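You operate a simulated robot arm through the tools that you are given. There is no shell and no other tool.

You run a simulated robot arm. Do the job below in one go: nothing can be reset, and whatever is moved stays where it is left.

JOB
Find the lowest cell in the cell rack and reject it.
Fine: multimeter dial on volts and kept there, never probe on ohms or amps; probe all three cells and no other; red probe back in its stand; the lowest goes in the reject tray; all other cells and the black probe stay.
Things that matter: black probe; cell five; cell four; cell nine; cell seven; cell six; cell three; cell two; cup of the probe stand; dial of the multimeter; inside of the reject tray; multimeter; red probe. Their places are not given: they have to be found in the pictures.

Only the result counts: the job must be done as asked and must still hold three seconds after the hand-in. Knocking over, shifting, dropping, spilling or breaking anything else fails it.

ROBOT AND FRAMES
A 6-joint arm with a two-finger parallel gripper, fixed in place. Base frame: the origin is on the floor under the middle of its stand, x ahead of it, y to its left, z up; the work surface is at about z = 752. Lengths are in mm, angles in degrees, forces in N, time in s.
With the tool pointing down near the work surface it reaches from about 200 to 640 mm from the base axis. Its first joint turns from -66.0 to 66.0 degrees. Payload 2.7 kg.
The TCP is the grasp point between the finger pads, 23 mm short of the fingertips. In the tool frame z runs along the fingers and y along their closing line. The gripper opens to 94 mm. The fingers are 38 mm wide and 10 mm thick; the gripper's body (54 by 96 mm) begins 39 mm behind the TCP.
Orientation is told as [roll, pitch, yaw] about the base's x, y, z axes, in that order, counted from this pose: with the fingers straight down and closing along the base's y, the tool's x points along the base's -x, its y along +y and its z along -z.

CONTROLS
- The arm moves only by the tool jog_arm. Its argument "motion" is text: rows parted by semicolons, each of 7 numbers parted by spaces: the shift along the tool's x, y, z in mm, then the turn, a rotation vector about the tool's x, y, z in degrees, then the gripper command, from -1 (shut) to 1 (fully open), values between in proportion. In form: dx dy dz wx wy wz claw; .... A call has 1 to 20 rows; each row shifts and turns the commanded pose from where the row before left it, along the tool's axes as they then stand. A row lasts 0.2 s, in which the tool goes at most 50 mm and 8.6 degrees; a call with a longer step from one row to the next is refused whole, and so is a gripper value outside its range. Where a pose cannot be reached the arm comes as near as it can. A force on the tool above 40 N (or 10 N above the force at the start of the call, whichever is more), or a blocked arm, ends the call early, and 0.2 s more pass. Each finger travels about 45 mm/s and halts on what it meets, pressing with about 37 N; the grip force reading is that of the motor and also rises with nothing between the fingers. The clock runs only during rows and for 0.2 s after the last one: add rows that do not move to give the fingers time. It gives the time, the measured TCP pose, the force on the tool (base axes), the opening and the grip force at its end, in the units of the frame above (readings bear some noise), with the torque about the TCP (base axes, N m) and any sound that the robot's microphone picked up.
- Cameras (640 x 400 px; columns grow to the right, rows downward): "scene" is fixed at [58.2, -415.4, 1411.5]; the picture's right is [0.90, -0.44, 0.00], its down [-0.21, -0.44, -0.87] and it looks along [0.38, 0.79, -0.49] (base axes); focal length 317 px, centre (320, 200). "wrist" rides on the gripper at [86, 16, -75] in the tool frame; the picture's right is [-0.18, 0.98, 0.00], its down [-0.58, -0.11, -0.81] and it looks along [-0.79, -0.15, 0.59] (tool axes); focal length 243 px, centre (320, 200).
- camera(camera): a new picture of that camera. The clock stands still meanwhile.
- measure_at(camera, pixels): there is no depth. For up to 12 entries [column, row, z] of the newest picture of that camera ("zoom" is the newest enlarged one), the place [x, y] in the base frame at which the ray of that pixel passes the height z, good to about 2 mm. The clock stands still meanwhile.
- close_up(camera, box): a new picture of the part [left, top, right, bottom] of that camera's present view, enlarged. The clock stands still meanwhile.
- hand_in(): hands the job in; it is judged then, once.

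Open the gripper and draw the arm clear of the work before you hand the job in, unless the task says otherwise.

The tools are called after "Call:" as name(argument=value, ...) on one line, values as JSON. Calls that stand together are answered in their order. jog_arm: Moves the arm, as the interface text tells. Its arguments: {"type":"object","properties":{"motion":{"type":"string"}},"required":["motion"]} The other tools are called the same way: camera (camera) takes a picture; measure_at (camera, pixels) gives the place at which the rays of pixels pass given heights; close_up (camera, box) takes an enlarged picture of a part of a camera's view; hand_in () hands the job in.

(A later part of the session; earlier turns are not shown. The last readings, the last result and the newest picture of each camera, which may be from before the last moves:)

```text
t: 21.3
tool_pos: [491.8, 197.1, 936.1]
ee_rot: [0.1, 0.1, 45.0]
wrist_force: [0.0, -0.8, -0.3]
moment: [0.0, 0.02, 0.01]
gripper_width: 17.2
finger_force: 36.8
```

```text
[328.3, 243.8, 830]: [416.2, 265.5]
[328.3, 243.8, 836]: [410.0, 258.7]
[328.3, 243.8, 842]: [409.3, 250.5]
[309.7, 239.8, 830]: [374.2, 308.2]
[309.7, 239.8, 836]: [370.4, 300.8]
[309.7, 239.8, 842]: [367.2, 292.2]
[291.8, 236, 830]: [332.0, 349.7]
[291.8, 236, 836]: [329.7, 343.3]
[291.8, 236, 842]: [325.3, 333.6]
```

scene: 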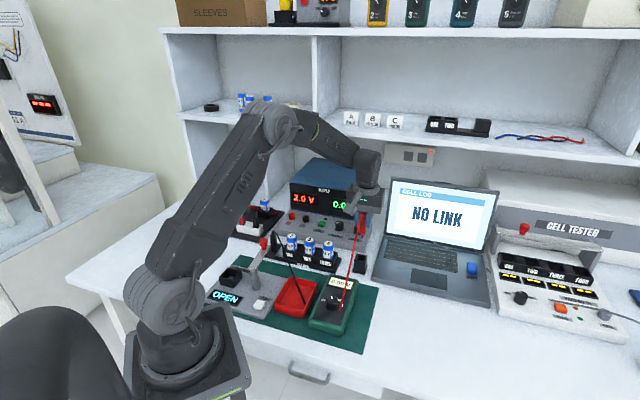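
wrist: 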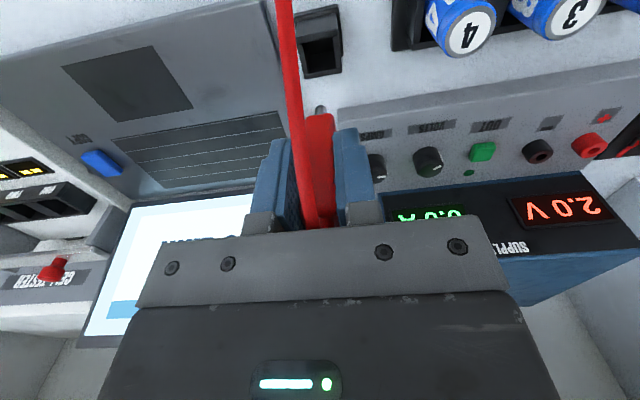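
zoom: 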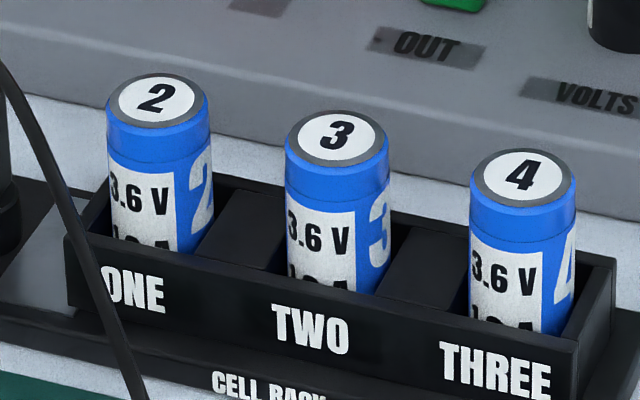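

Cells come out at about 4:(415.5,262.5), 3:(373,305), 2:(331,347.5), tops at z≈832. I move the probe over cell 4, keeping the tip about 40 mm above it.

Call:
jog_arm(motion="1.6 25 0 0 0 0 -1; 1.6 25 0 0 0 0 -1; 1.6 25 0 0 0 0 -1; 1.5 25.2 0 0 0 0 -1; 0 0 0 0 0 0 -1; 0 0 0 0 0 0 -1")

Call:
close_up(camera="wrist", box=[220, 20, 420, 145])

Call:
close_up(camera="scene", box=[270, 200, 398, 310])

```text
t: 22.7
tool_pos: [416.8, 261.4, 936.6]
ee_rot: [0.1, 0.0, 45.0]
wrist_force: [0.4, 0.3, 0.4]
moment: [0.0, 0.01, -0.02]
gripper_width: 17.2
finger_force: 37.0
```

```text
3.20 times, centred on (320, 82) of wrist
```

zoom: 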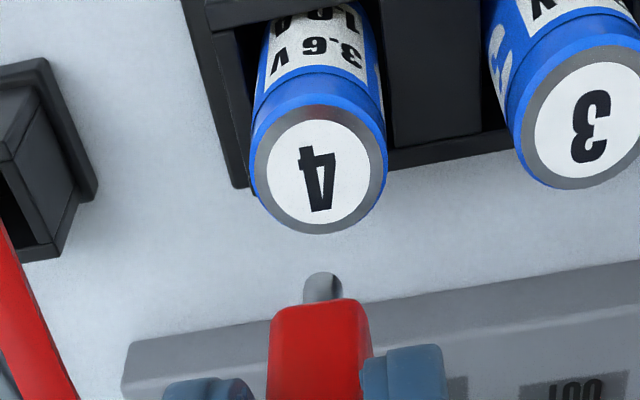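

```text
3.64 times, centred on (334, 255) of scene
```

zoom: 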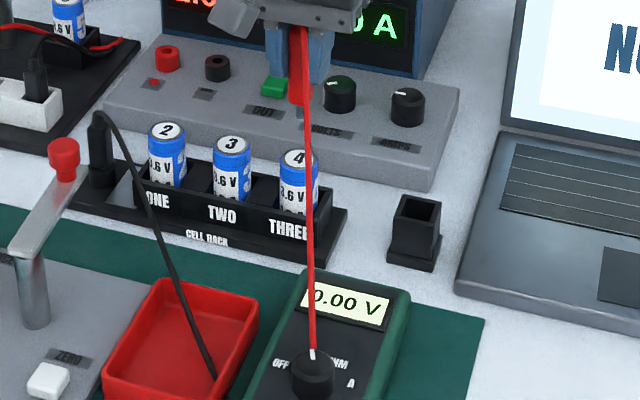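

The cell-4 top at wrist (320,73) lies on the tool axis, so the tip is aligned. I descend 36 mm, leaving a few millimetres, then look.

Call:
jog_arm(motion="0 0 14 0 0 0 -1; 0 0 14 0 0 0 -1; 0 0 8 0 0 0 -1; 0 0 0 0 0 0 -1; 0 0 0 0 0 0 -1")

Call:
close_up(camera="wrist", box=[256, 70, 384, 150])

Call:
close_up(camera="scene", box=[290, 225, 370, 295])

```text
t: 23.9
tool_pos: [417.7, 263.3, 901.4]
ee_rot: [0.1, 0.1, 45.0]
wrist_force: [0.3, -0.2, -0.7]
moment: [0.0, 0.0, 0.03]
gripper_width: 17.3
finger_force: 37.3
```

```text
5.00 times, centred on (320, 110) of wrist
```

zoom: 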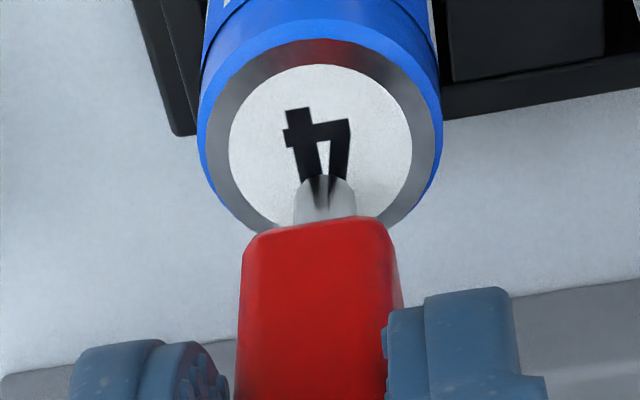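

```text
5.71 times, centred on (330, 260) of scene
```

zoom: 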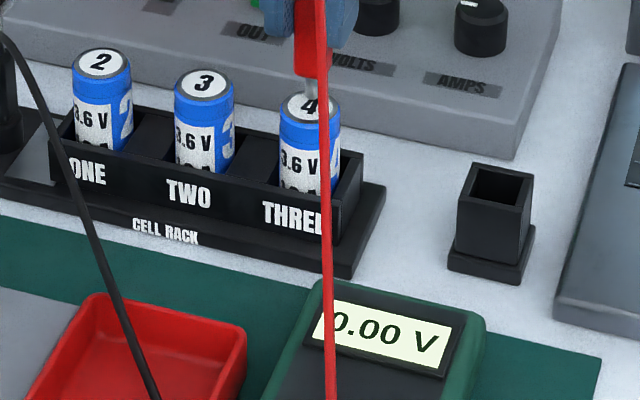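

The tip is a few millimetres above cell 4 and the meter shows 0.00 V. I lower 4 mm slowly.

Call:
jog_arm(motion="0 0 1.5 0 0 0 -1; 0 0 1.5 0 0 0 -1; 0 0 1 0 0 0 -1; 0 0 0 0 0 0 -1; 0 0 0 0 0 0 -1")

Call:
close_up(camera="wrist", box=[256, 70, 384, 150])

Call:
close_up(camera="scene", box=[290, 225, 370, 295])

```text
t: 25.1
tool_pos: [416.2, 261.5, 897.1]
ee_rot: [0.0, 0.2, 45.0]
wrist_force: [0.1, 0.6, 0.1]
moment: [-0.03, -0.02, 0.0]
gripper_width: 17.4
finger_force: 37.0
```

```text
5.00 times, centred on (320, 110) of wrist
```

zoom: 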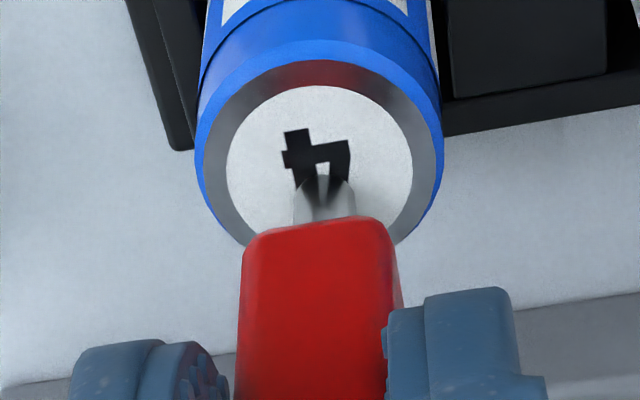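

```text
5.71 times, centred on (330, 260) of scene
```

zoom: 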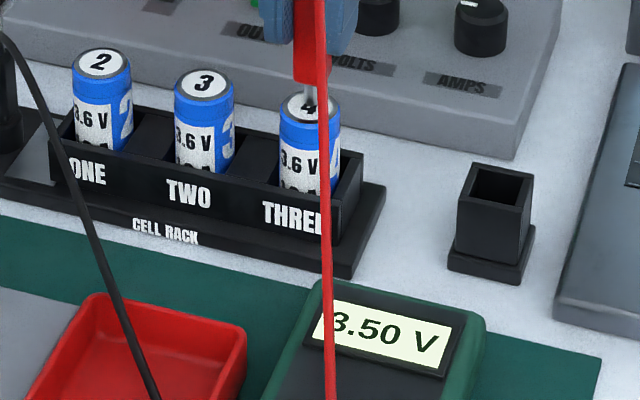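

The display reads about 3.50 V on cell 4. I hold for a second and enlarge the display to be sure.

Call:
jog_arm(motion="0 0 0 0 0 0 -1; 0 0 0 0 0 0 -1; 0 0 0 0 0 0 -1; 0 0 0 0 0 0 -1; 0 0 0 0 0 0 -1")

Call:
close_up(camera="scene", box=[322, 272, 354, 292])

```text
t: 26.3
tool_pos: [418.4, 260.9, 897.7]
ee_rot: [0.1, 0.1, 45.0]
wrist_force: [0.4, -0.6, -0.1]
moment: [0.0, 0.01, 0.0]
gripper_width: 17.0
finger_force: 36.8
```

```text
16.00 times, centred on (338, 282) of scene
```

zoom: 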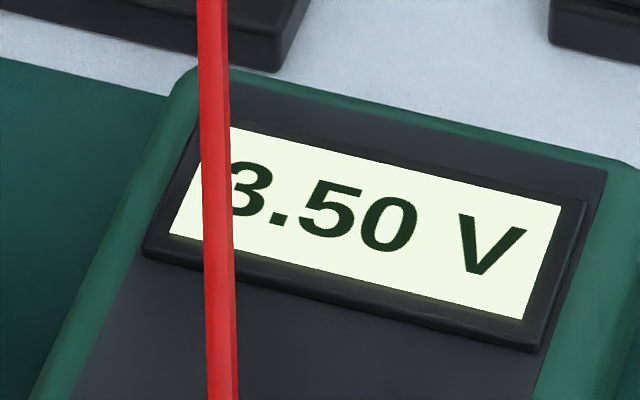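

Cell 4 reads 3.50 V. I lift 30 mm, move 60 mm along the rack to cell 3 and come back down to just above it.

Call:
jog_arm(motion="0 0 -15 0 0 0 -1; 0 0 -15 0 0 0 -1; 0 20 0 0 0 0 -1; 0 20 0 0 0 0 -1; 0 20 0 0 0 0 -1; 0 0 0 0 0 0 -1; 0 0 0 0 0 0 -1")

Call:
close_up(camera="wrist", box=[220, 20, 420, 145])

Call:
close_up(camera="scene", box=[270, 200, 398, 310])

```text
t: 27.9
tool_pos: [374.5, 305.0, 929.3]
ee_rot: [0.2, 0.1, 45.1]
wrist_force: [1.3, 0.0, -0.5]
moment: [-0.02, 0.03, 0.05]
gripper_width: 17.0
finger_force: 36.7
```

```text
3.20 times, centred on (320, 82) of wrist
```

zoom: 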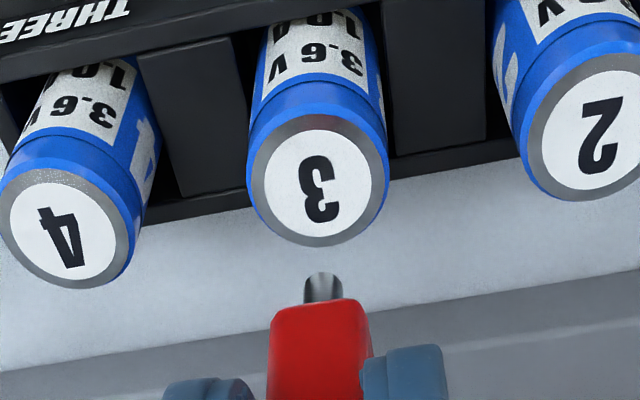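

```text
3.64 times, centred on (334, 255) of scene
```

zoom: 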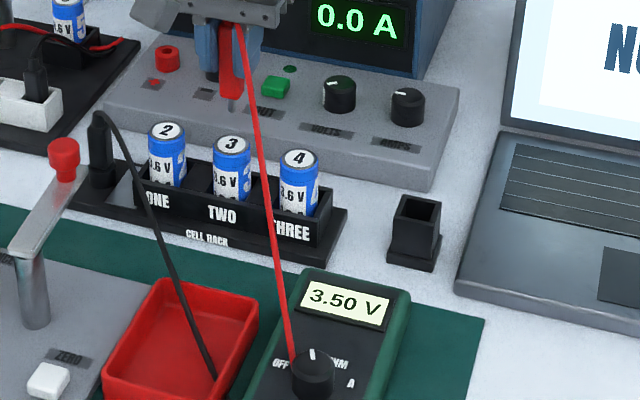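

Cell 3's top lies on the tool axis; the display still holds 3.50 V. I descend to cell 3, slowly over the last part.

Call:
jog_arm(motion="0 0 14 0 0 0 -1; 0 0 12 0 0 0 -1; 0 0 1.5 0 0 0 -1; 0 0 1.5 0 0 0 -1; 0 0 1 0 0 0 -1; 0 0 0 0 0 0 -1; 0 0 0 0 0 0 -1; 0 0 0 0 0 0 -1; 0 0 0 0 0 0 -1; 0 0 0 0 0 0 -1")

Call:
close_up(camera="wrist", box=[256, 70, 384, 150])

Call:
close_up(camera="scene", box=[280, 225, 370, 295])

```text
t: 30.1
tool_pos: [373.9, 305.1, 898.0]
ee_rot: [0.1, 0.0, 45.0]
wrist_force: [-0.4, 0.3, -0.7]
moment: [0.0, 0.0, 0.05]
gripper_width: 17.0
finger_force: 37.4
```

```text
5.00 times, centred on (320, 110) of wrist
```

zoom: 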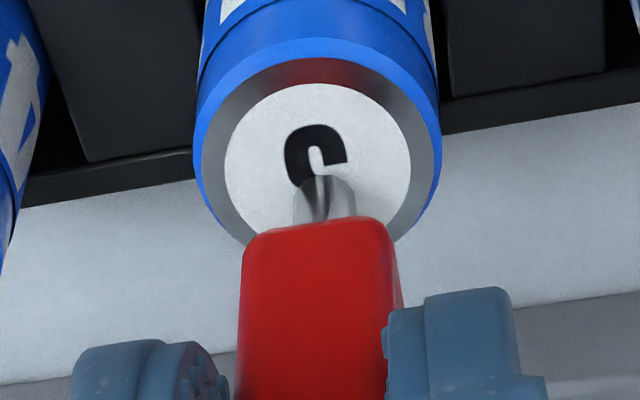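

```text
5.71 times, centred on (325, 260) of scene
```

zoom: 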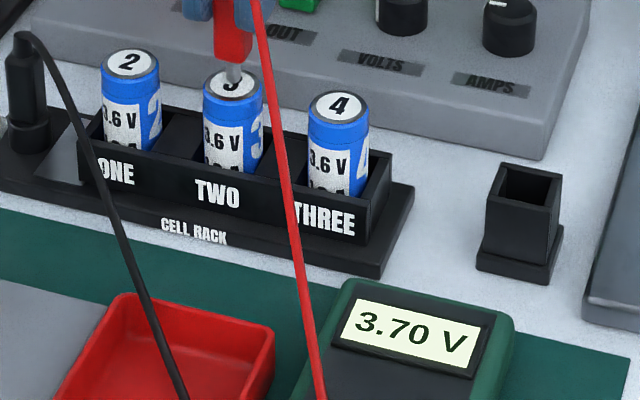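

Cell 3 reads 3.70 V. I lift, move 60 mm on to cell 2 and check the alignment and clearance to the black probe and lever.

Call:
jog_arm(motion="0 0 -15 0 0 0 -1; 0 0 -15 0 0 0 -1; 0 0 -10 0 0 0 -1; 0 20 0 0 0 0 -1; 0 20 0 0 0 0 -1; 0 20 0 0 0 0 -1; 0 0 0 0 0 0 -1; 0 0 0 0 0 0 -1")

Call:
camera(camera="wrist")

Call:
close_up(camera="scene", box=[240, 190, 368, 300])

Call:
measure_at(camera="scene", pixels=[[264, 243, 830], [264, 243, 850], [264, 243, 870], [275, 232, 840], [275, 232, 860]])

```text
t: 31.9
tool_pos: [331.8, 346.7, 936.9]
ee_rot: [0.1, 0.1, 44.9]
wrist_force: [-0.1, 0.7, -0.8]
moment: [-0.03, 0.0, 0.0]
gripper_width: 17.2
finger_force: 36.9
```

```text
taken
```

wrist: 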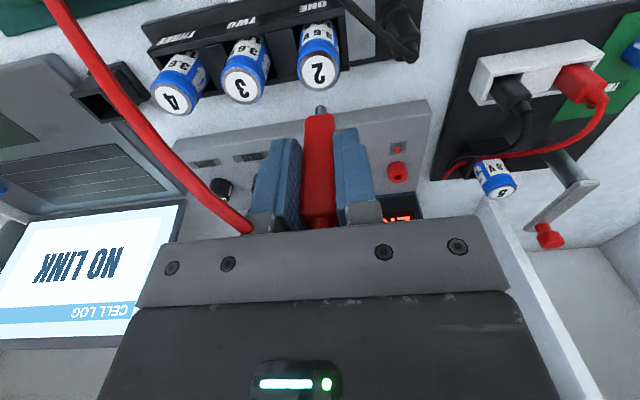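

```text
3.64 times, centred on (304, 245) of scene
```

zoom: 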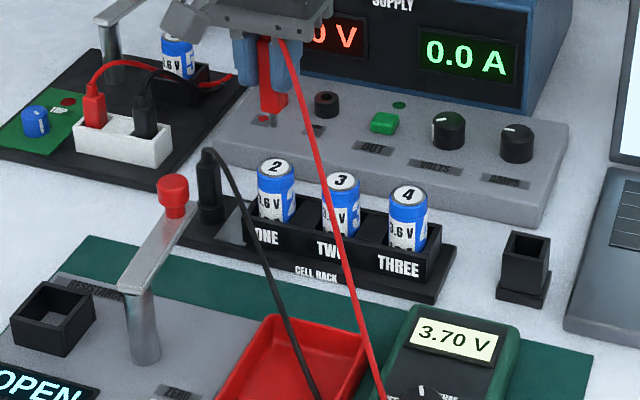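

```text
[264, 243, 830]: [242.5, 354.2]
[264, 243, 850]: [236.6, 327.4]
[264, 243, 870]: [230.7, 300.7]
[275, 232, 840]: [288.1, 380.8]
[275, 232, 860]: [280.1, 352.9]
```

Cell 2's top at wrist (319,72) is on the axis and the black probe is clear. I descend to cell 2.

Call:
jog_arm(motion="0 0 14 0 0 0 -1; 0 0 14 0 0 0 -1; 0 0 8 0 0 0 -1; 0 0 1.5 0 0 0 -1; 0 0 1.5 0 0 0 -1; 0 0 1 0 0 0 -1; 0 0 0 0 0 0 -1; 0 0 0 0 0 0 -1; 0 0 0 0 0 0 -1; 0 0 0 0 0 0 -1; 0 0 0 0 0 0 -1")

Call:
close_up(camera="wrist", box=[256, 70, 384, 150])

Call:
close_up(camera="scene", box=[270, 225, 370, 295])

```text
t: 34.3
tool_pos: [332.8, 346.6, 896.7]
ee_rot: [0.0, 0.2, 45.0]
wrist_force: [0.6, 0.7, -1.0]
moment: [0.0, -0.01, -0.01]
gripper_width: 17.3
finger_force: 36.8
```

```text
5.00 times, centred on (320, 110) of wrist
```

zoom: 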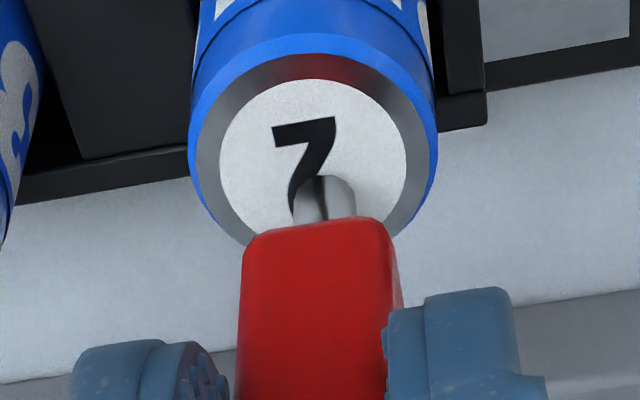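

```text
5.71 times, centred on (320, 260) of scene
```

zoom: 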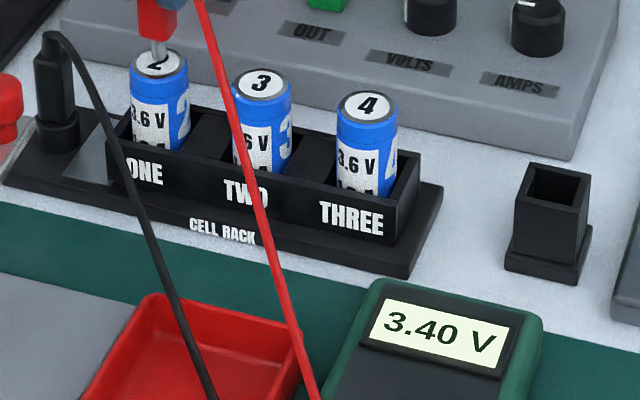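

Cell 2 reads 3.40 V, so cell 2 is the lowest (4: 3.50, 3: 3.70). I lift and take the probe back over its stand along the same path.

Call:
jog_arm(motion="0 0 -15 0 0 0 -1; 0 0 -15 0 0 0 -1; 0 0 -10 0 0 0 -1; -0.7 -27.5 0 0 0 0 -1; -0.8 -27.5 0 0 0 0 -1; -0.8 -27.5 0 0 0 0 -1; -0.8 -27.5 0 0 0 0 -1; -0.8 -27.5 0 0 0 0 -1; -0.8 -27.5 0 0 0 0 -1; -0.8 -27.5 0 0 0 0 -1; -0.8 -27.7 0 0 0 0 -1; 0 0 0 0 0 0 -1; 0 0 0 0 0 0 -1; 0 0 0 0 0 0 -1")

Call:
close_up(camera="wrist", box=[220, 0, 420, 125])

Call:
close_up(camera="scene", box=[290, 190, 418, 300])

```text
t: 37.3
tool_pos: [493.1, 195.2, 935.8]
ee_rot: [0.1, 0.1, 45.0]
wrist_force: [0.5, -0.5, -0.4]
moment: [-0.05, 0.03, -0.01]
gripper_width: 17.0
finger_force: 36.8
```

```text
3.20 times, centred on (320, 62) of wrist
```

zoom: 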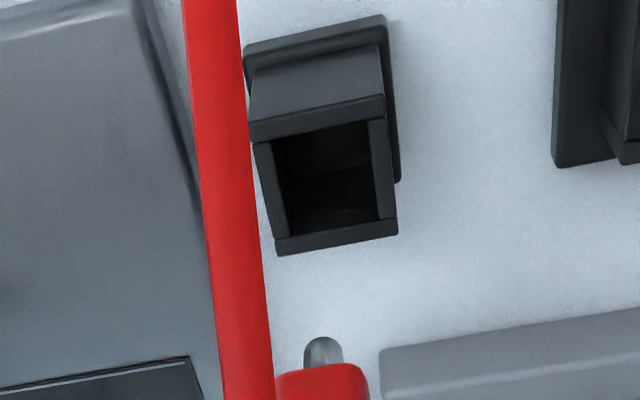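

```text
3.64 times, centred on (354, 245) of scene
```

zoom: 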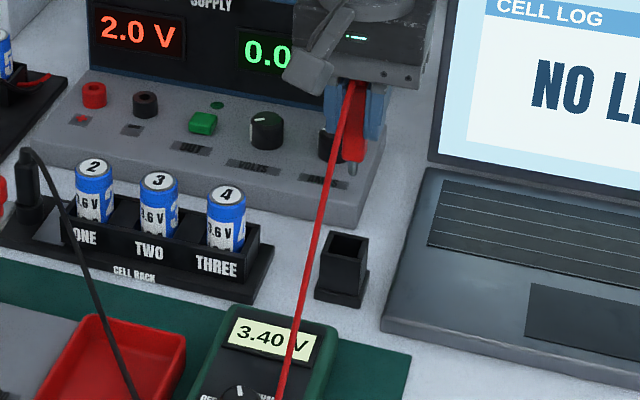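

The probe is back above its cup, matching the grasp pose. I lower 65 mm first and check the tip against the opening.

Call:
jog_arm(motion="0 0 15 0 0 0 -1; 0 0 15 0 0 0 -1; 0 0 15 0 0 0 -1; 0 0 12 0 0 0 -1; 0 0 8 0 0 0 -1; 0 0 0 0 0 0 -1; 0 0 0 0 0 0 -1")

Call:
close_up(camera="wrist", box=[240, 60, 400, 160])

Call:
close_up(camera="scene", box=[330, 220, 394, 280])

```text
t: 38.9
tool_pos: [491.9, 196.6, 872.1]
ee_rot: [0.1, 0.1, 45.0]
wrist_force: [1.3, 0.1, -0.1]
moment: [-0.01, -0.01, 0.03]
gripper_width: 17.2
finger_force: 37.1
```

```text
4.00 times, centred on (320, 110) of wrist
```

zoom: 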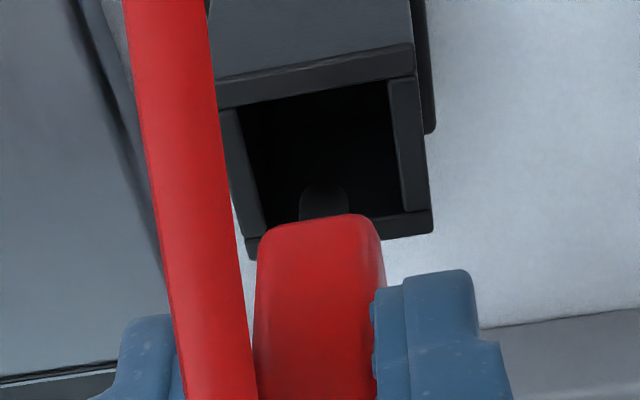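

```text
6.67 times, centred on (362, 250) of scene
```

zoom: 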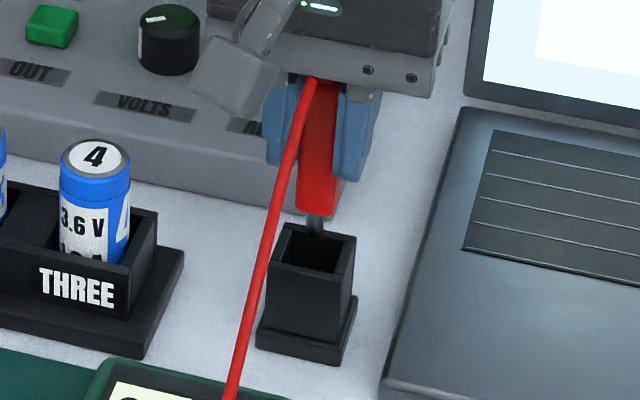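

The tip enters the opening with clearance on all sides. I lower the remaining 45 mm gently to the original grasp height.

Call:
jog_arm(motion="0 0 6 0 0 0 -1; 0 0 6 0 0 0 -1; 0 0 6 0 0 0 -1; 0 0 6 0 0 0 -1; 0 0 6 0 0 0 -1; 0 0 5 0 0 0 -1; 0 0 4 0 0 0 -1; 0 0 3 0 0 0 -1; 0 0 2 0 0 0 -1; 0 0 0 0 0 0 -1; 0 0 0 0 0 0 -1")

Call:
close_up(camera="wrist", box=[180, 60, 460, 240])

Call:
close_up(camera="scene", box=[330, 220, 394, 280])

```text
t: 41.3
tool_pos: [493.5, 195.3, 829.1]
ee_rot: [0.1, 0.1, 45.1]
wrist_force: [0.2, 0.5, 0.4]
moment: [0.01, 0.01, 0.02]
gripper_width: 17.2
finger_force: 37.3
```

```text
2.22 times, centred on (320, 150) of wrist
```

zoom: 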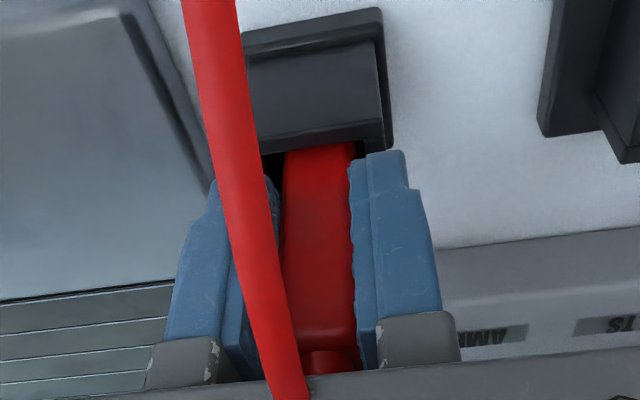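

```text
6.67 times, centred on (362, 250) of scene
```

zoom: 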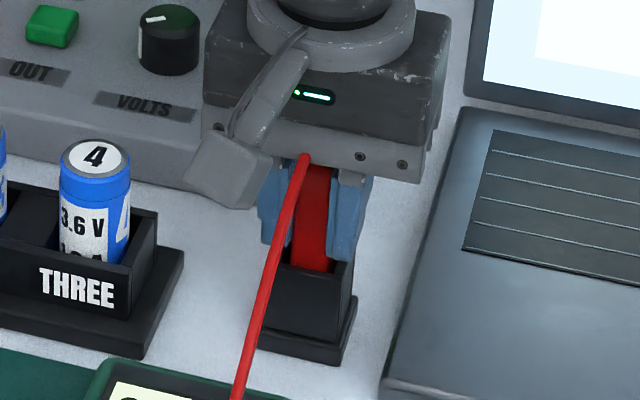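

The probe is seated as before, one millimetre above the grasp height. I lower 1 mm, open to 52 mm, then rise.

Call:
jog_arm(motion="0 0 0.8 0 0 0 -1; 0 0 0 0 0 0 -1; 0 0 0 0 0 0 -0.5; 0 0 0 0 0 0 -0.1; 0 0 0 0 0 0 0.1; 0 0 0 0 0 0 0.1; 0 0 0 0 0 0 0.1; 0 0 0 0 0 0 0.1")

Call:
close_up(camera="wrist", box=[180, 60, 460, 240])

```text
t: 43.1
tool_pos: [493.2, 197.8, 828.2]
ee_rot: [0.1, 0.1, 45.0]
wrist_force: [0.1, 0.2, -0.3]
moment: [0.0, 0.01, 0.0]
gripper_width: 51.5
finger_force: 0.0
```

```text
2.22 times, centred on (320, 150) of wrist
```

zoom: 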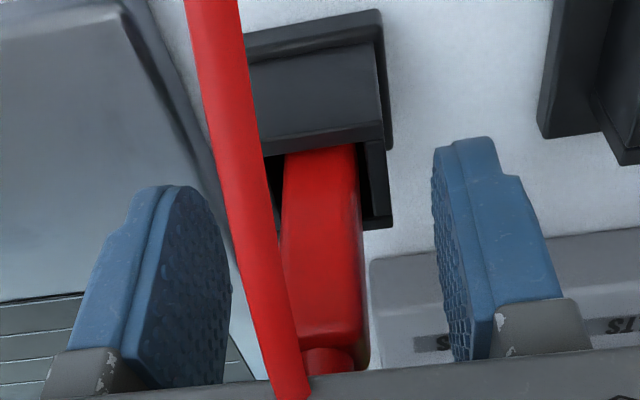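

The probe stands free in its cup. I rise straight up 130 mm and check it in both views.

Call:
jog_arm(motion="0 0 -10 0 0 0 0.1; 0 0 -20 0 0 0 0.1; 0 0 -25 0 0 0 0.1; 0 0 -25 0 0 0 0.1; 0 0 -25 0 0 0 0.1; 0 0 -25 0 0 0 0.1; 0 0 0 0 0 0 0.1")

Call:
camera(camera="scene")

Call:
close_up(camera="scene", box=[230, 220, 390, 320])

Call:
close_up(camera="wrist", box=[269, 0, 365, 100])

```text
t: 44.7
tool_pos: [491.3, 195.4, 958.0]
ee_rot: [0.1, 0.1, 45.0]
wrist_force: [0.4, 0.6, -0.1]
moment: [-0.05, 0.01, 0.03]
gripper_width: 51.3
finger_force: 0.2
```

```text
taken
```

scene: 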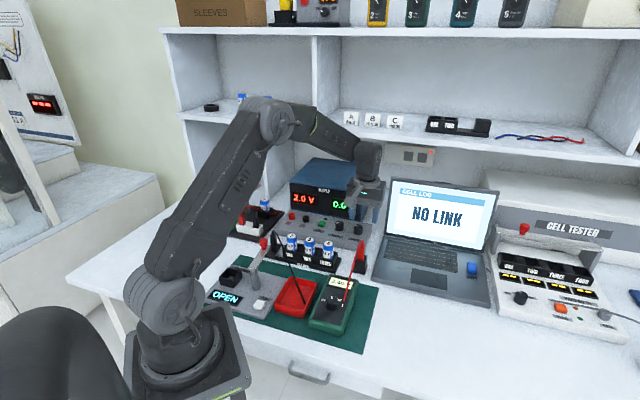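

```text
4.00 times, centred on (310, 270) of scene
```

zoom: 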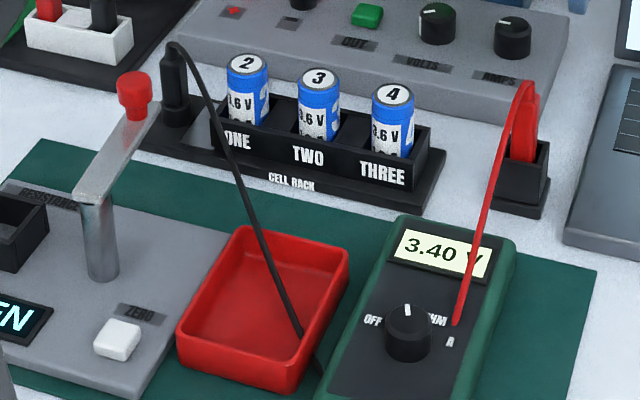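

```text
4.00 times, centred on (317, 50) of wrist
```

zoom: 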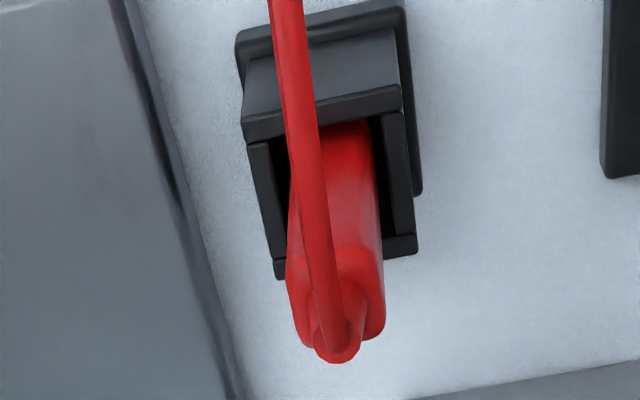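

The red probe is back in its stand and the dial is still on V. I go to cell 2 with a wider opening, staying high, and look at how far it stands out of the rack.

Call:
jog_arm(motion="0.8 27.5 0 0 0 0 0.1; 0.8 27.5 0 0 0 0 0.1; 0.8 27.5 0 0 0 0 0.1; 0.8 27.5 0 0 0 0 0.1; 0.8 27.5 0 0 0 0 0.1; 0.8 27.5 0 0 0 0 0.1; 0.8 27.5 0 0 0 0 0.1; 0.7 27.7 0 0 0 0 0.1; 0 0 0 0 0 0 0.1; 0 0 0 0 0 0 0.1")

Call:
camera(camera="wrist")

Call:
close_up(camera="wrist", box=[230, 0, 430, 125])

Call:
close_up(camera="scene", box=[240, 190, 368, 300])

```text
t: 46.9
tool_pos: [331.9, 347.3, 958.7]
ee_rot: [0.0, 0.2, 45.0]
wrist_force: [-0.8, -0.2, -0.6]
moment: [0.02, 0.0, 0.02]
gripper_width: 51.5
finger_force: 0.0
```

```text
taken
```

wrist: 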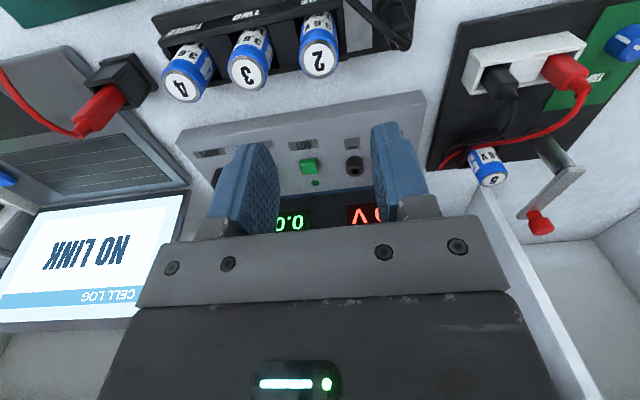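

```text
3.20 times, centred on (330, 62) of wrist
```

zoom: 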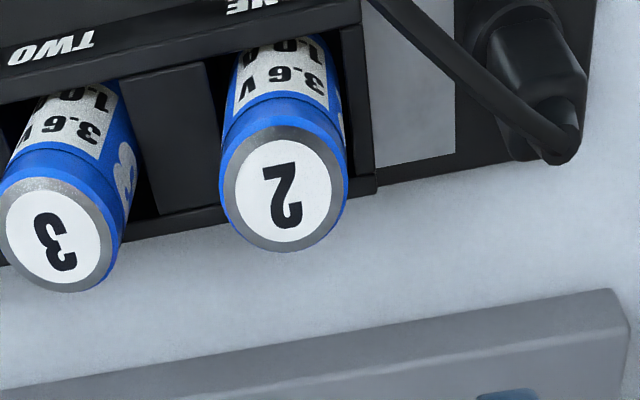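

```text
3.64 times, centred on (304, 245) of scene
```

zoom: 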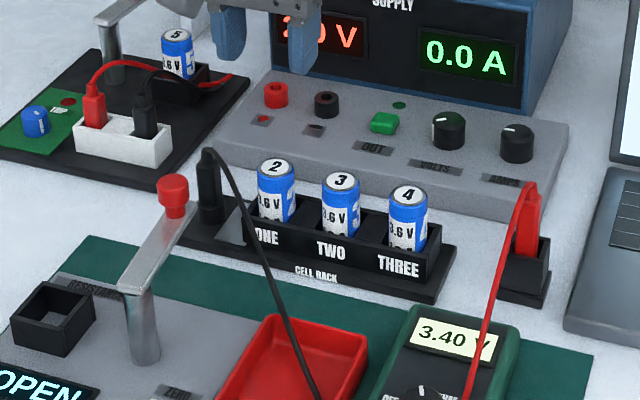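

Cell 2 is centred on the axis with about 31 mm diameter. I enlarge the cell-4 end of the rack in both views to find the wall height.

Call:
close_up(camera="wrist", box=[140, 0, 268, 80])

Call:
close_up(camera="scene", box=[300, 235, 348, 275])

```text
5.00 times, centred on (204, 40) of wrist
```

zoom: 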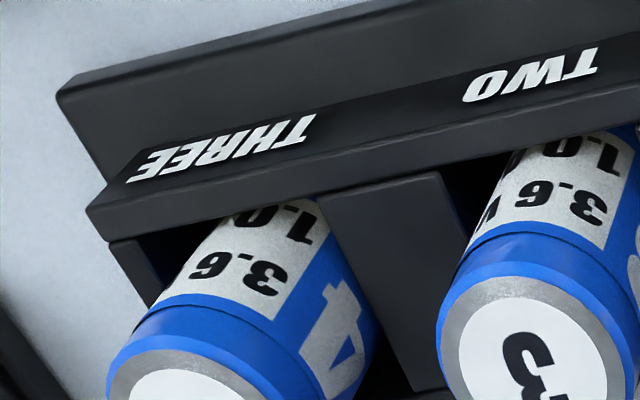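

```text
10.00 times, centred on (324, 255) of scene
```

zoom: 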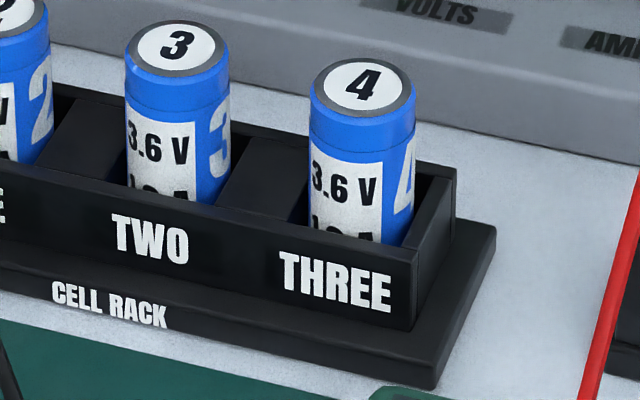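

I triangulate the rack front-wall outer top corner: wrist (157.6,41.4), scene (333.6,261.3).

Call:
measure_at(camera="wrist", pixels=[[157.6, 41.4, 780], [157.6, 41.4, 790], [157.6, 41.4, 800], [161.6, 48.4, 790], [161.6, 48.4, 800]])

Call:
measure_at(camera="scene", pixels=[[333.6, 261.3, 780], [333.6, 261.3, 790], [333.6, 261.3, 800], [337.4, 251.5, 780], [337.4, 251.5, 790], [337.4, 251.5, 800], [255, 289, 775], [253.7, 267.5, 840], [290.7, 277, 783], [317.5, 282.5, 783], [301.2, 318.7, 783], [274.5, 303.7, 783]])

```text
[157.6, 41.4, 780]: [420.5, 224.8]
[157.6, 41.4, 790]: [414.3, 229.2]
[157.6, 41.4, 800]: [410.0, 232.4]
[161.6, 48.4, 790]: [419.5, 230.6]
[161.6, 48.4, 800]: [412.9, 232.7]
```

```text
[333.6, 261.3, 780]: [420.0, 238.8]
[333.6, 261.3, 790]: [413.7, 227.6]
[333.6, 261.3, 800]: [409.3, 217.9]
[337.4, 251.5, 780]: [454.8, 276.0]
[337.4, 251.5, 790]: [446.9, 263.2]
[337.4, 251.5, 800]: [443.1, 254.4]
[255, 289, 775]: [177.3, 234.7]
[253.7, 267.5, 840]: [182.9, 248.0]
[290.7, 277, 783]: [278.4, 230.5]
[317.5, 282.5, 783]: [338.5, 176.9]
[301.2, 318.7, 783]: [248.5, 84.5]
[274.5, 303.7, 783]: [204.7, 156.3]
```

The rack wall top is at z≈789, so about 43 mm of the cell is exposed. Before going down I check where the black probe's top is relative to the gripper body.

Call:
measure_at(camera="wrist", pixels=[[403.4, 46.4, 840], [403.4, 46.4, 850], [403.4, 46.4, 860], [400, 22, 830], [400, 22, 840], [318.7, 60.4, 832]])

Call:
measure_at(camera="scene", pixels=[[273.2, 231.8, 840], [273.2, 231.8, 850], [273.2, 231.8, 860], [274, 237, 830], [274, 237, 840]])

Call:
close_up(camera="wrist", box=[340, 0, 436, 60])

Call:
close_up(camera="scene", box=[256, 222, 304, 252])

```text
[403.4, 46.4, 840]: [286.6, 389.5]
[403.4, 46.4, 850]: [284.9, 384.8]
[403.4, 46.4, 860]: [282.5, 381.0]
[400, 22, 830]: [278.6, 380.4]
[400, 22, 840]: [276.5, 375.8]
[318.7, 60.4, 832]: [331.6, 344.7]
```

```text
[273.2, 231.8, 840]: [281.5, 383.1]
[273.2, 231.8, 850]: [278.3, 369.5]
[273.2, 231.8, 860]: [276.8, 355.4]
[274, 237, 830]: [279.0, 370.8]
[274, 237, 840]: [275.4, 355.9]
```

```text
6.67 times, centred on (388, 30) of wrist
```

zoom: 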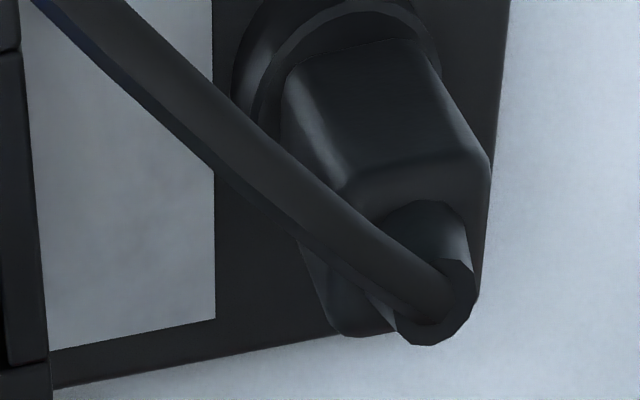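

```text
13.33 times, centred on (280, 237) of scene
```

zoom: 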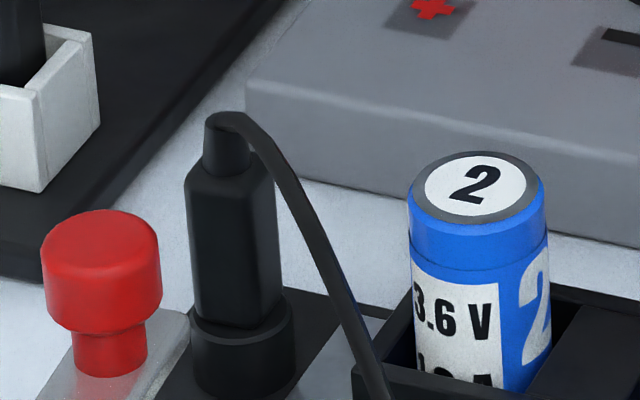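

The black probe's top is at about (284,387,842), 62 mm from cell 2 and below the gripper body's level. I shift slightly onto the cell centre and go down to 60 mm above grasp height.

Call:
jog_arm(motion="-2 -0.5 10 0 0 0 0.1; 0 0 20 0 0 0 0.1; 0 0 20 0 0 0 0.1; 0 0 20 0 0 0 0.1; 0 0 15 0 0 0 0.1; 0 0 0 0 0 0 0.1; 0 0 0 0 0 0 0.1")

Call:
close_up(camera="wrist", box=[160, 20, 480, 220])

Call:
close_up(camera="scene", box=[240, 190, 336, 270])

```text
t: 48.5
tool_pos: [335.9, 347.5, 873.6]
ee_rot: [0.0, 0.2, 45.0]
wrist_force: [1.0, 0.1, -0.1]
moment: [-0.02, 0.03, -0.01]
gripper_width: 51.8
finger_force: 0.1
```

```text
2.00 times, centred on (320, 120) of wrist
```

zoom: 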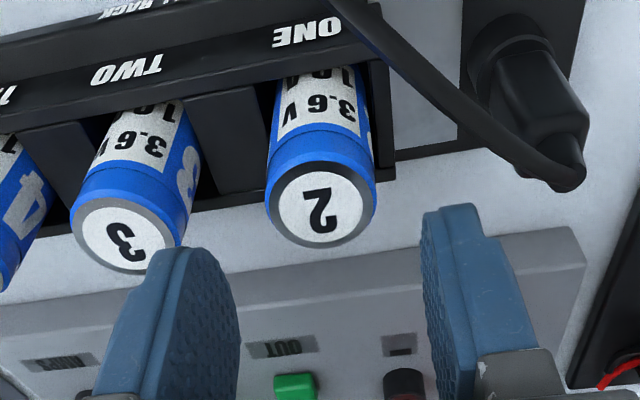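

```text
5.00 times, centred on (288, 230) of scene
```

zoom: 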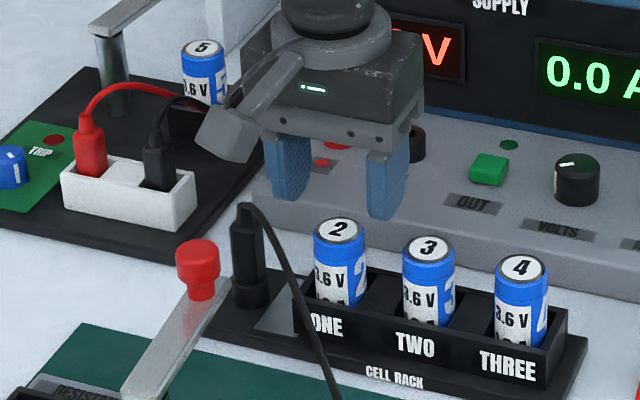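

Cell 2's top at wrist (320,123) is on the axis. I go down to TCP z≈818 with the fingers straddling the cell.

Call:
jog_arm(motion="0 0 15 0 0 0 0.1; 0 0 15 0 0 0 0.1; 0 0 12 0 0 0 0.1; 0 0 8 0 0 0 0.1; 0 0 6 0 0 0 0.1; 0 0 0 0 0 0 0.1; 0 0 0 0 0 0 0.1")

Call:
close_up(camera="wrist", box=[160, 40, 480, 240])

Call:
close_up(camera="scene", box=[250, 200, 346, 270])

```text
t: 50.1
tool_pos: [333.5, 347.9, 817.3]
ee_rot: [0.1, 0.1, 45.0]
wrist_force: [-0.4, -0.4, 0.4]
moment: [0.02, -0.05, 0.03]
gripper_width: 51.7
finger_force: 0.1
```

```text
2.00 times, centred on (320, 140) of wrist
```

zoom: 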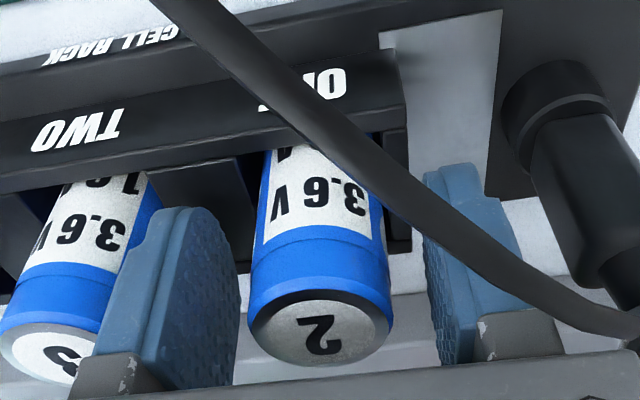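

```text
5.71 times, centred on (298, 235) of scene
```

zoom: 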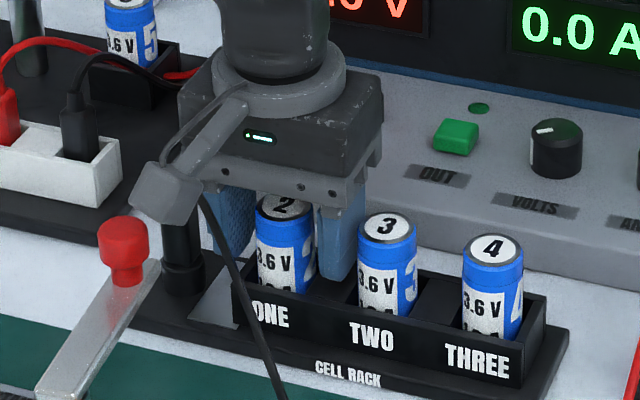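

The cell sits centred between the fingers, and the neighbouring cell 3 is clear. I close on cell 2.

Call:
jog_arm(motion="0 0 0 0 0 0 -0.15; 0 0 0 0 0 0 -0.5; 0 0 0 0 0 0 -1; 0 0 0 0 0 0 -1; 0 0 0 0 0 0 -1")

Call:
close_up(camera="wrist", box=[160, 40, 480, 240])

```text
t: 51.3
tool_pos: [334.4, 346.2, 817.8]
ee_rot: [0.1, 0.2, 45.1]
wrist_force: [-0.6, 0.3, 0.5]
moment: [-0.02, 0.02, 0.01]
gripper_width: 31.1
finger_force: 37.1
```

```text
2.00 times, centred on (320, 140) of wrist
```

zoom: 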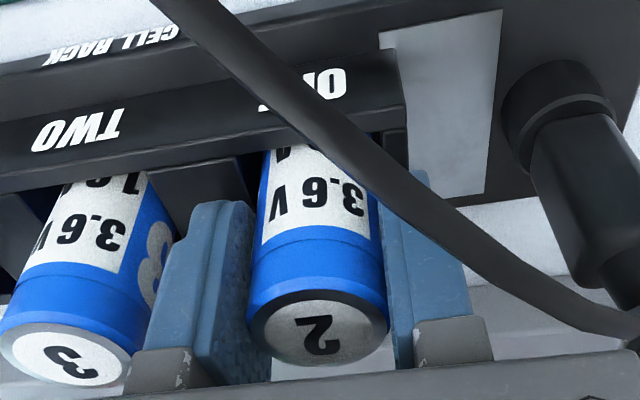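

Cell 2 is held at 31 mm. I lift it straight up 130 mm, gently at first.

Call:
jog_arm(motion="0 0 -5 0 0 0 -1; 0 0 -10 0 0 0 -1; 0 0 -15 0 0 0 -1; 0 0 -20 0 0 0 -1; 0 0 -20 0 0 0 -1; 0 0 -20 0 0 0 -1; 0 0 -20 0 0 0 -1; 0 0 -20 0 0 0 -1; 0 0 0 0 0 0 -1; 0 0 0 0 0 0 -1")

Call:
camera(camera="wrist")

Call:
camera(camera="scene")

Call:
close_up(camera="scene", box=[230, 170, 358, 280])

```text
t: 53.5
tool_pos: [335.0, 348.7, 945.8]
ee_rot: [0.1, 0.1, 45.0]
wrist_force: [-0.8, -0.2, -1.8]
moment: [0.02, -0.01, 0.03]
gripper_width: 31.2
finger_force: 36.9
```

```text
taken
```

wrist: 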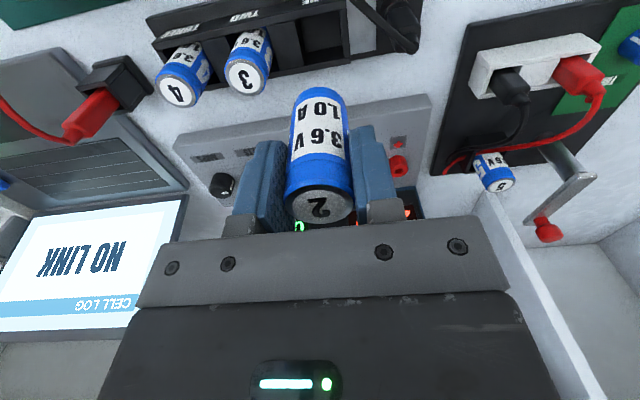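

```text
taken
```

scene: 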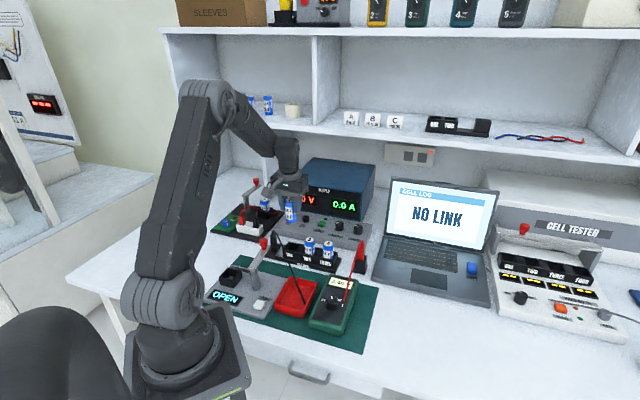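

```text
3.64 times, centred on (294, 225) of scene
```

zoom: 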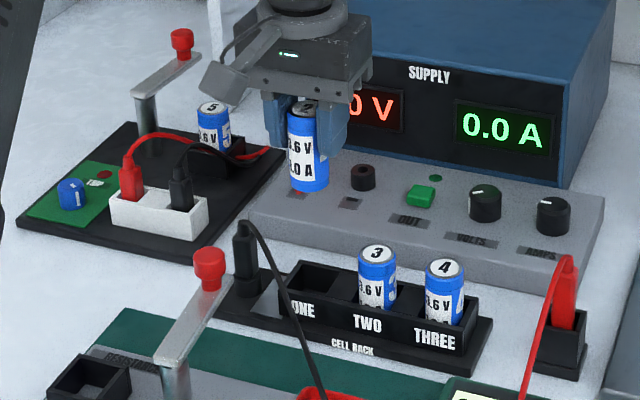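

Cell 2 is out of the rack with its bottom about 55 mm below the TCP. I carry it high over to the tray centre near (271,166).

Call:
jog_arm(motion="24.6 -11.9 -3 0 0 0 -1; 24.6 -11.9 -3 0 0 0 -1; 24.6 -11.9 -3 0 0 0 -1; 24.6 -11.9 -3 0 0 0 -1; 24.6 -11.9 -3 0 0 0 -1; 24.6 -11.9 -3 0 0 0 -1; 24.9 -12 -2 0 0 0 -1; 0 0 0 0 0 0 -1; 0 0 0 0 0 0 -1")

Call:
camera(camera="wrist")

Call:
camera(camera="scene")

Call:
close_up(camera="scene", box=[220, 220, 380, 330])

```text
t: 55.5
tool_pos: [270.8, 166.1, 967.1]
ee_rot: [0.1, 0.1, 45.0]
wrist_force: [0.4, -0.1, -1.7]
moment: [0.01, -0.02, -0.01]
gripper_width: 31.2
finger_force: 36.7
```

```text
taken
```

wrist: 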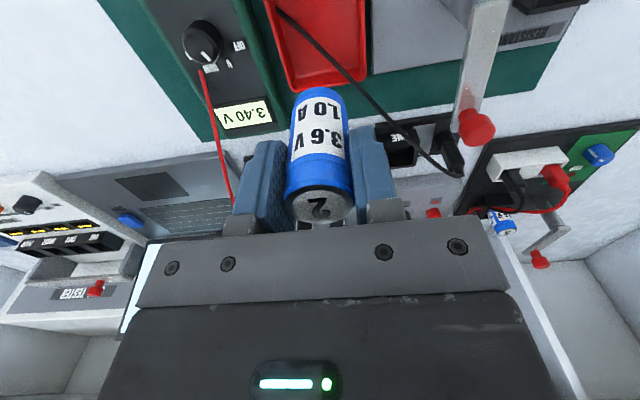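

```text
taken
```

scene: 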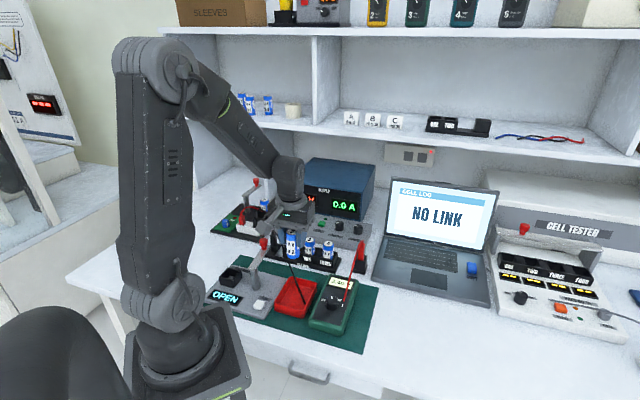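

```text
3.64 times, centred on (300, 275) of scene
```

zoom: 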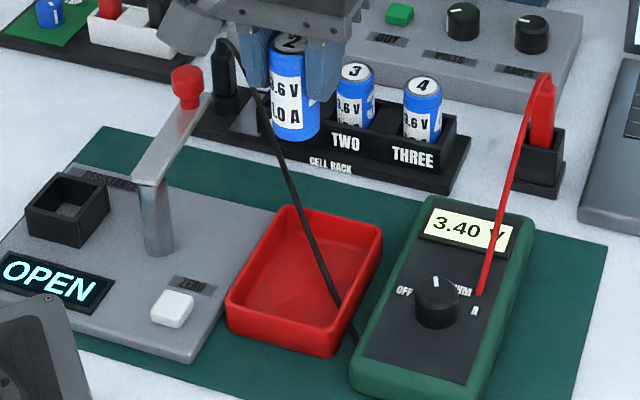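

The tray shows at wrist (265–370, 0–88), with the black lead crossing it. I enlarge it.

Call:
close_up(camera="wrist", box=[230, 0, 422, 120])

Call:
close_up(camera="scene", box=[268, 265, 332, 325])

```text
3.33 times, centred on (326, 60) of wrist
```

zoom: 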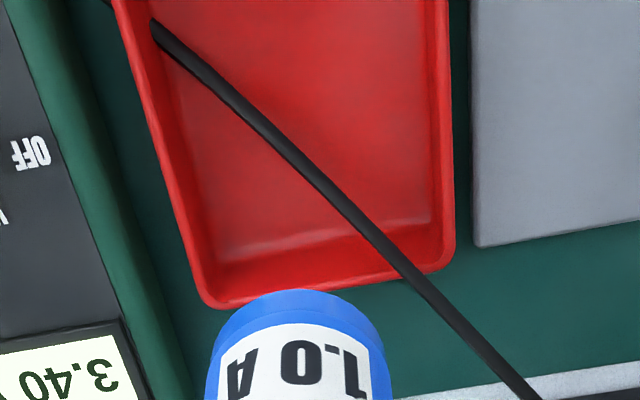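

```text
6.67 times, centred on (300, 295) of scene
```

zoom: 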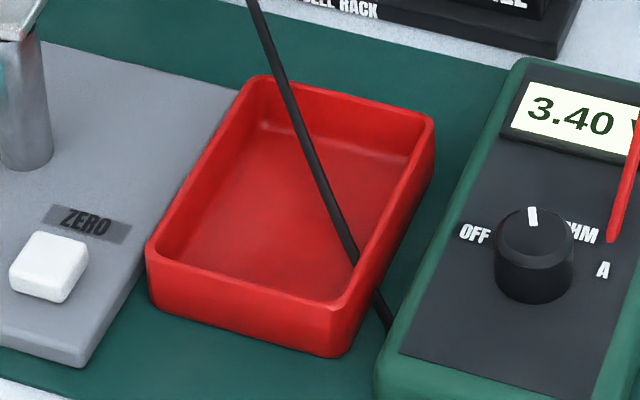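

I triangulate the tray rim corners in both cameras.

Call:
measure_at(camera="wrist", pixels=[[292.1, 90, 770], [292.1, 90, 785], [292.1, 90, 800], [365, 78.6, 770], [365, 78.6, 785], [365, 78.6, 800]])

Call:
measure_at(camera="scene", pixels=[[316.95, 283.3, 770], [316.95, 283.3, 785], [316.95, 283.3, 800], [290.7, 277, 770], [290.7, 277, 785], [290.7, 277, 800], [303.75, 310.45, 770], [303.75, 310.45, 785], [274.5, 301.45, 770], [274.5, 301.45, 785]])

```text
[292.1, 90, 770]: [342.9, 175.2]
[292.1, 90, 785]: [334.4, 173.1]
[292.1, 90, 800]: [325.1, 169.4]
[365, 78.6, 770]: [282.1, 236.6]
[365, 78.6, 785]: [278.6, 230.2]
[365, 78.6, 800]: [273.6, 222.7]
```

```text
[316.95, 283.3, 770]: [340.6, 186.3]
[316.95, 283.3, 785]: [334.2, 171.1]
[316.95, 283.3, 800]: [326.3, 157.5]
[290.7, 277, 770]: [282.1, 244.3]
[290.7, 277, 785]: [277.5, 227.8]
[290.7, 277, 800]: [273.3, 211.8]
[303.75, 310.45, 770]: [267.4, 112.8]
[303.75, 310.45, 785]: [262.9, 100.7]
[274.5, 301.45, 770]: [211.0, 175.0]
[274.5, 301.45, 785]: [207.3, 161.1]
```

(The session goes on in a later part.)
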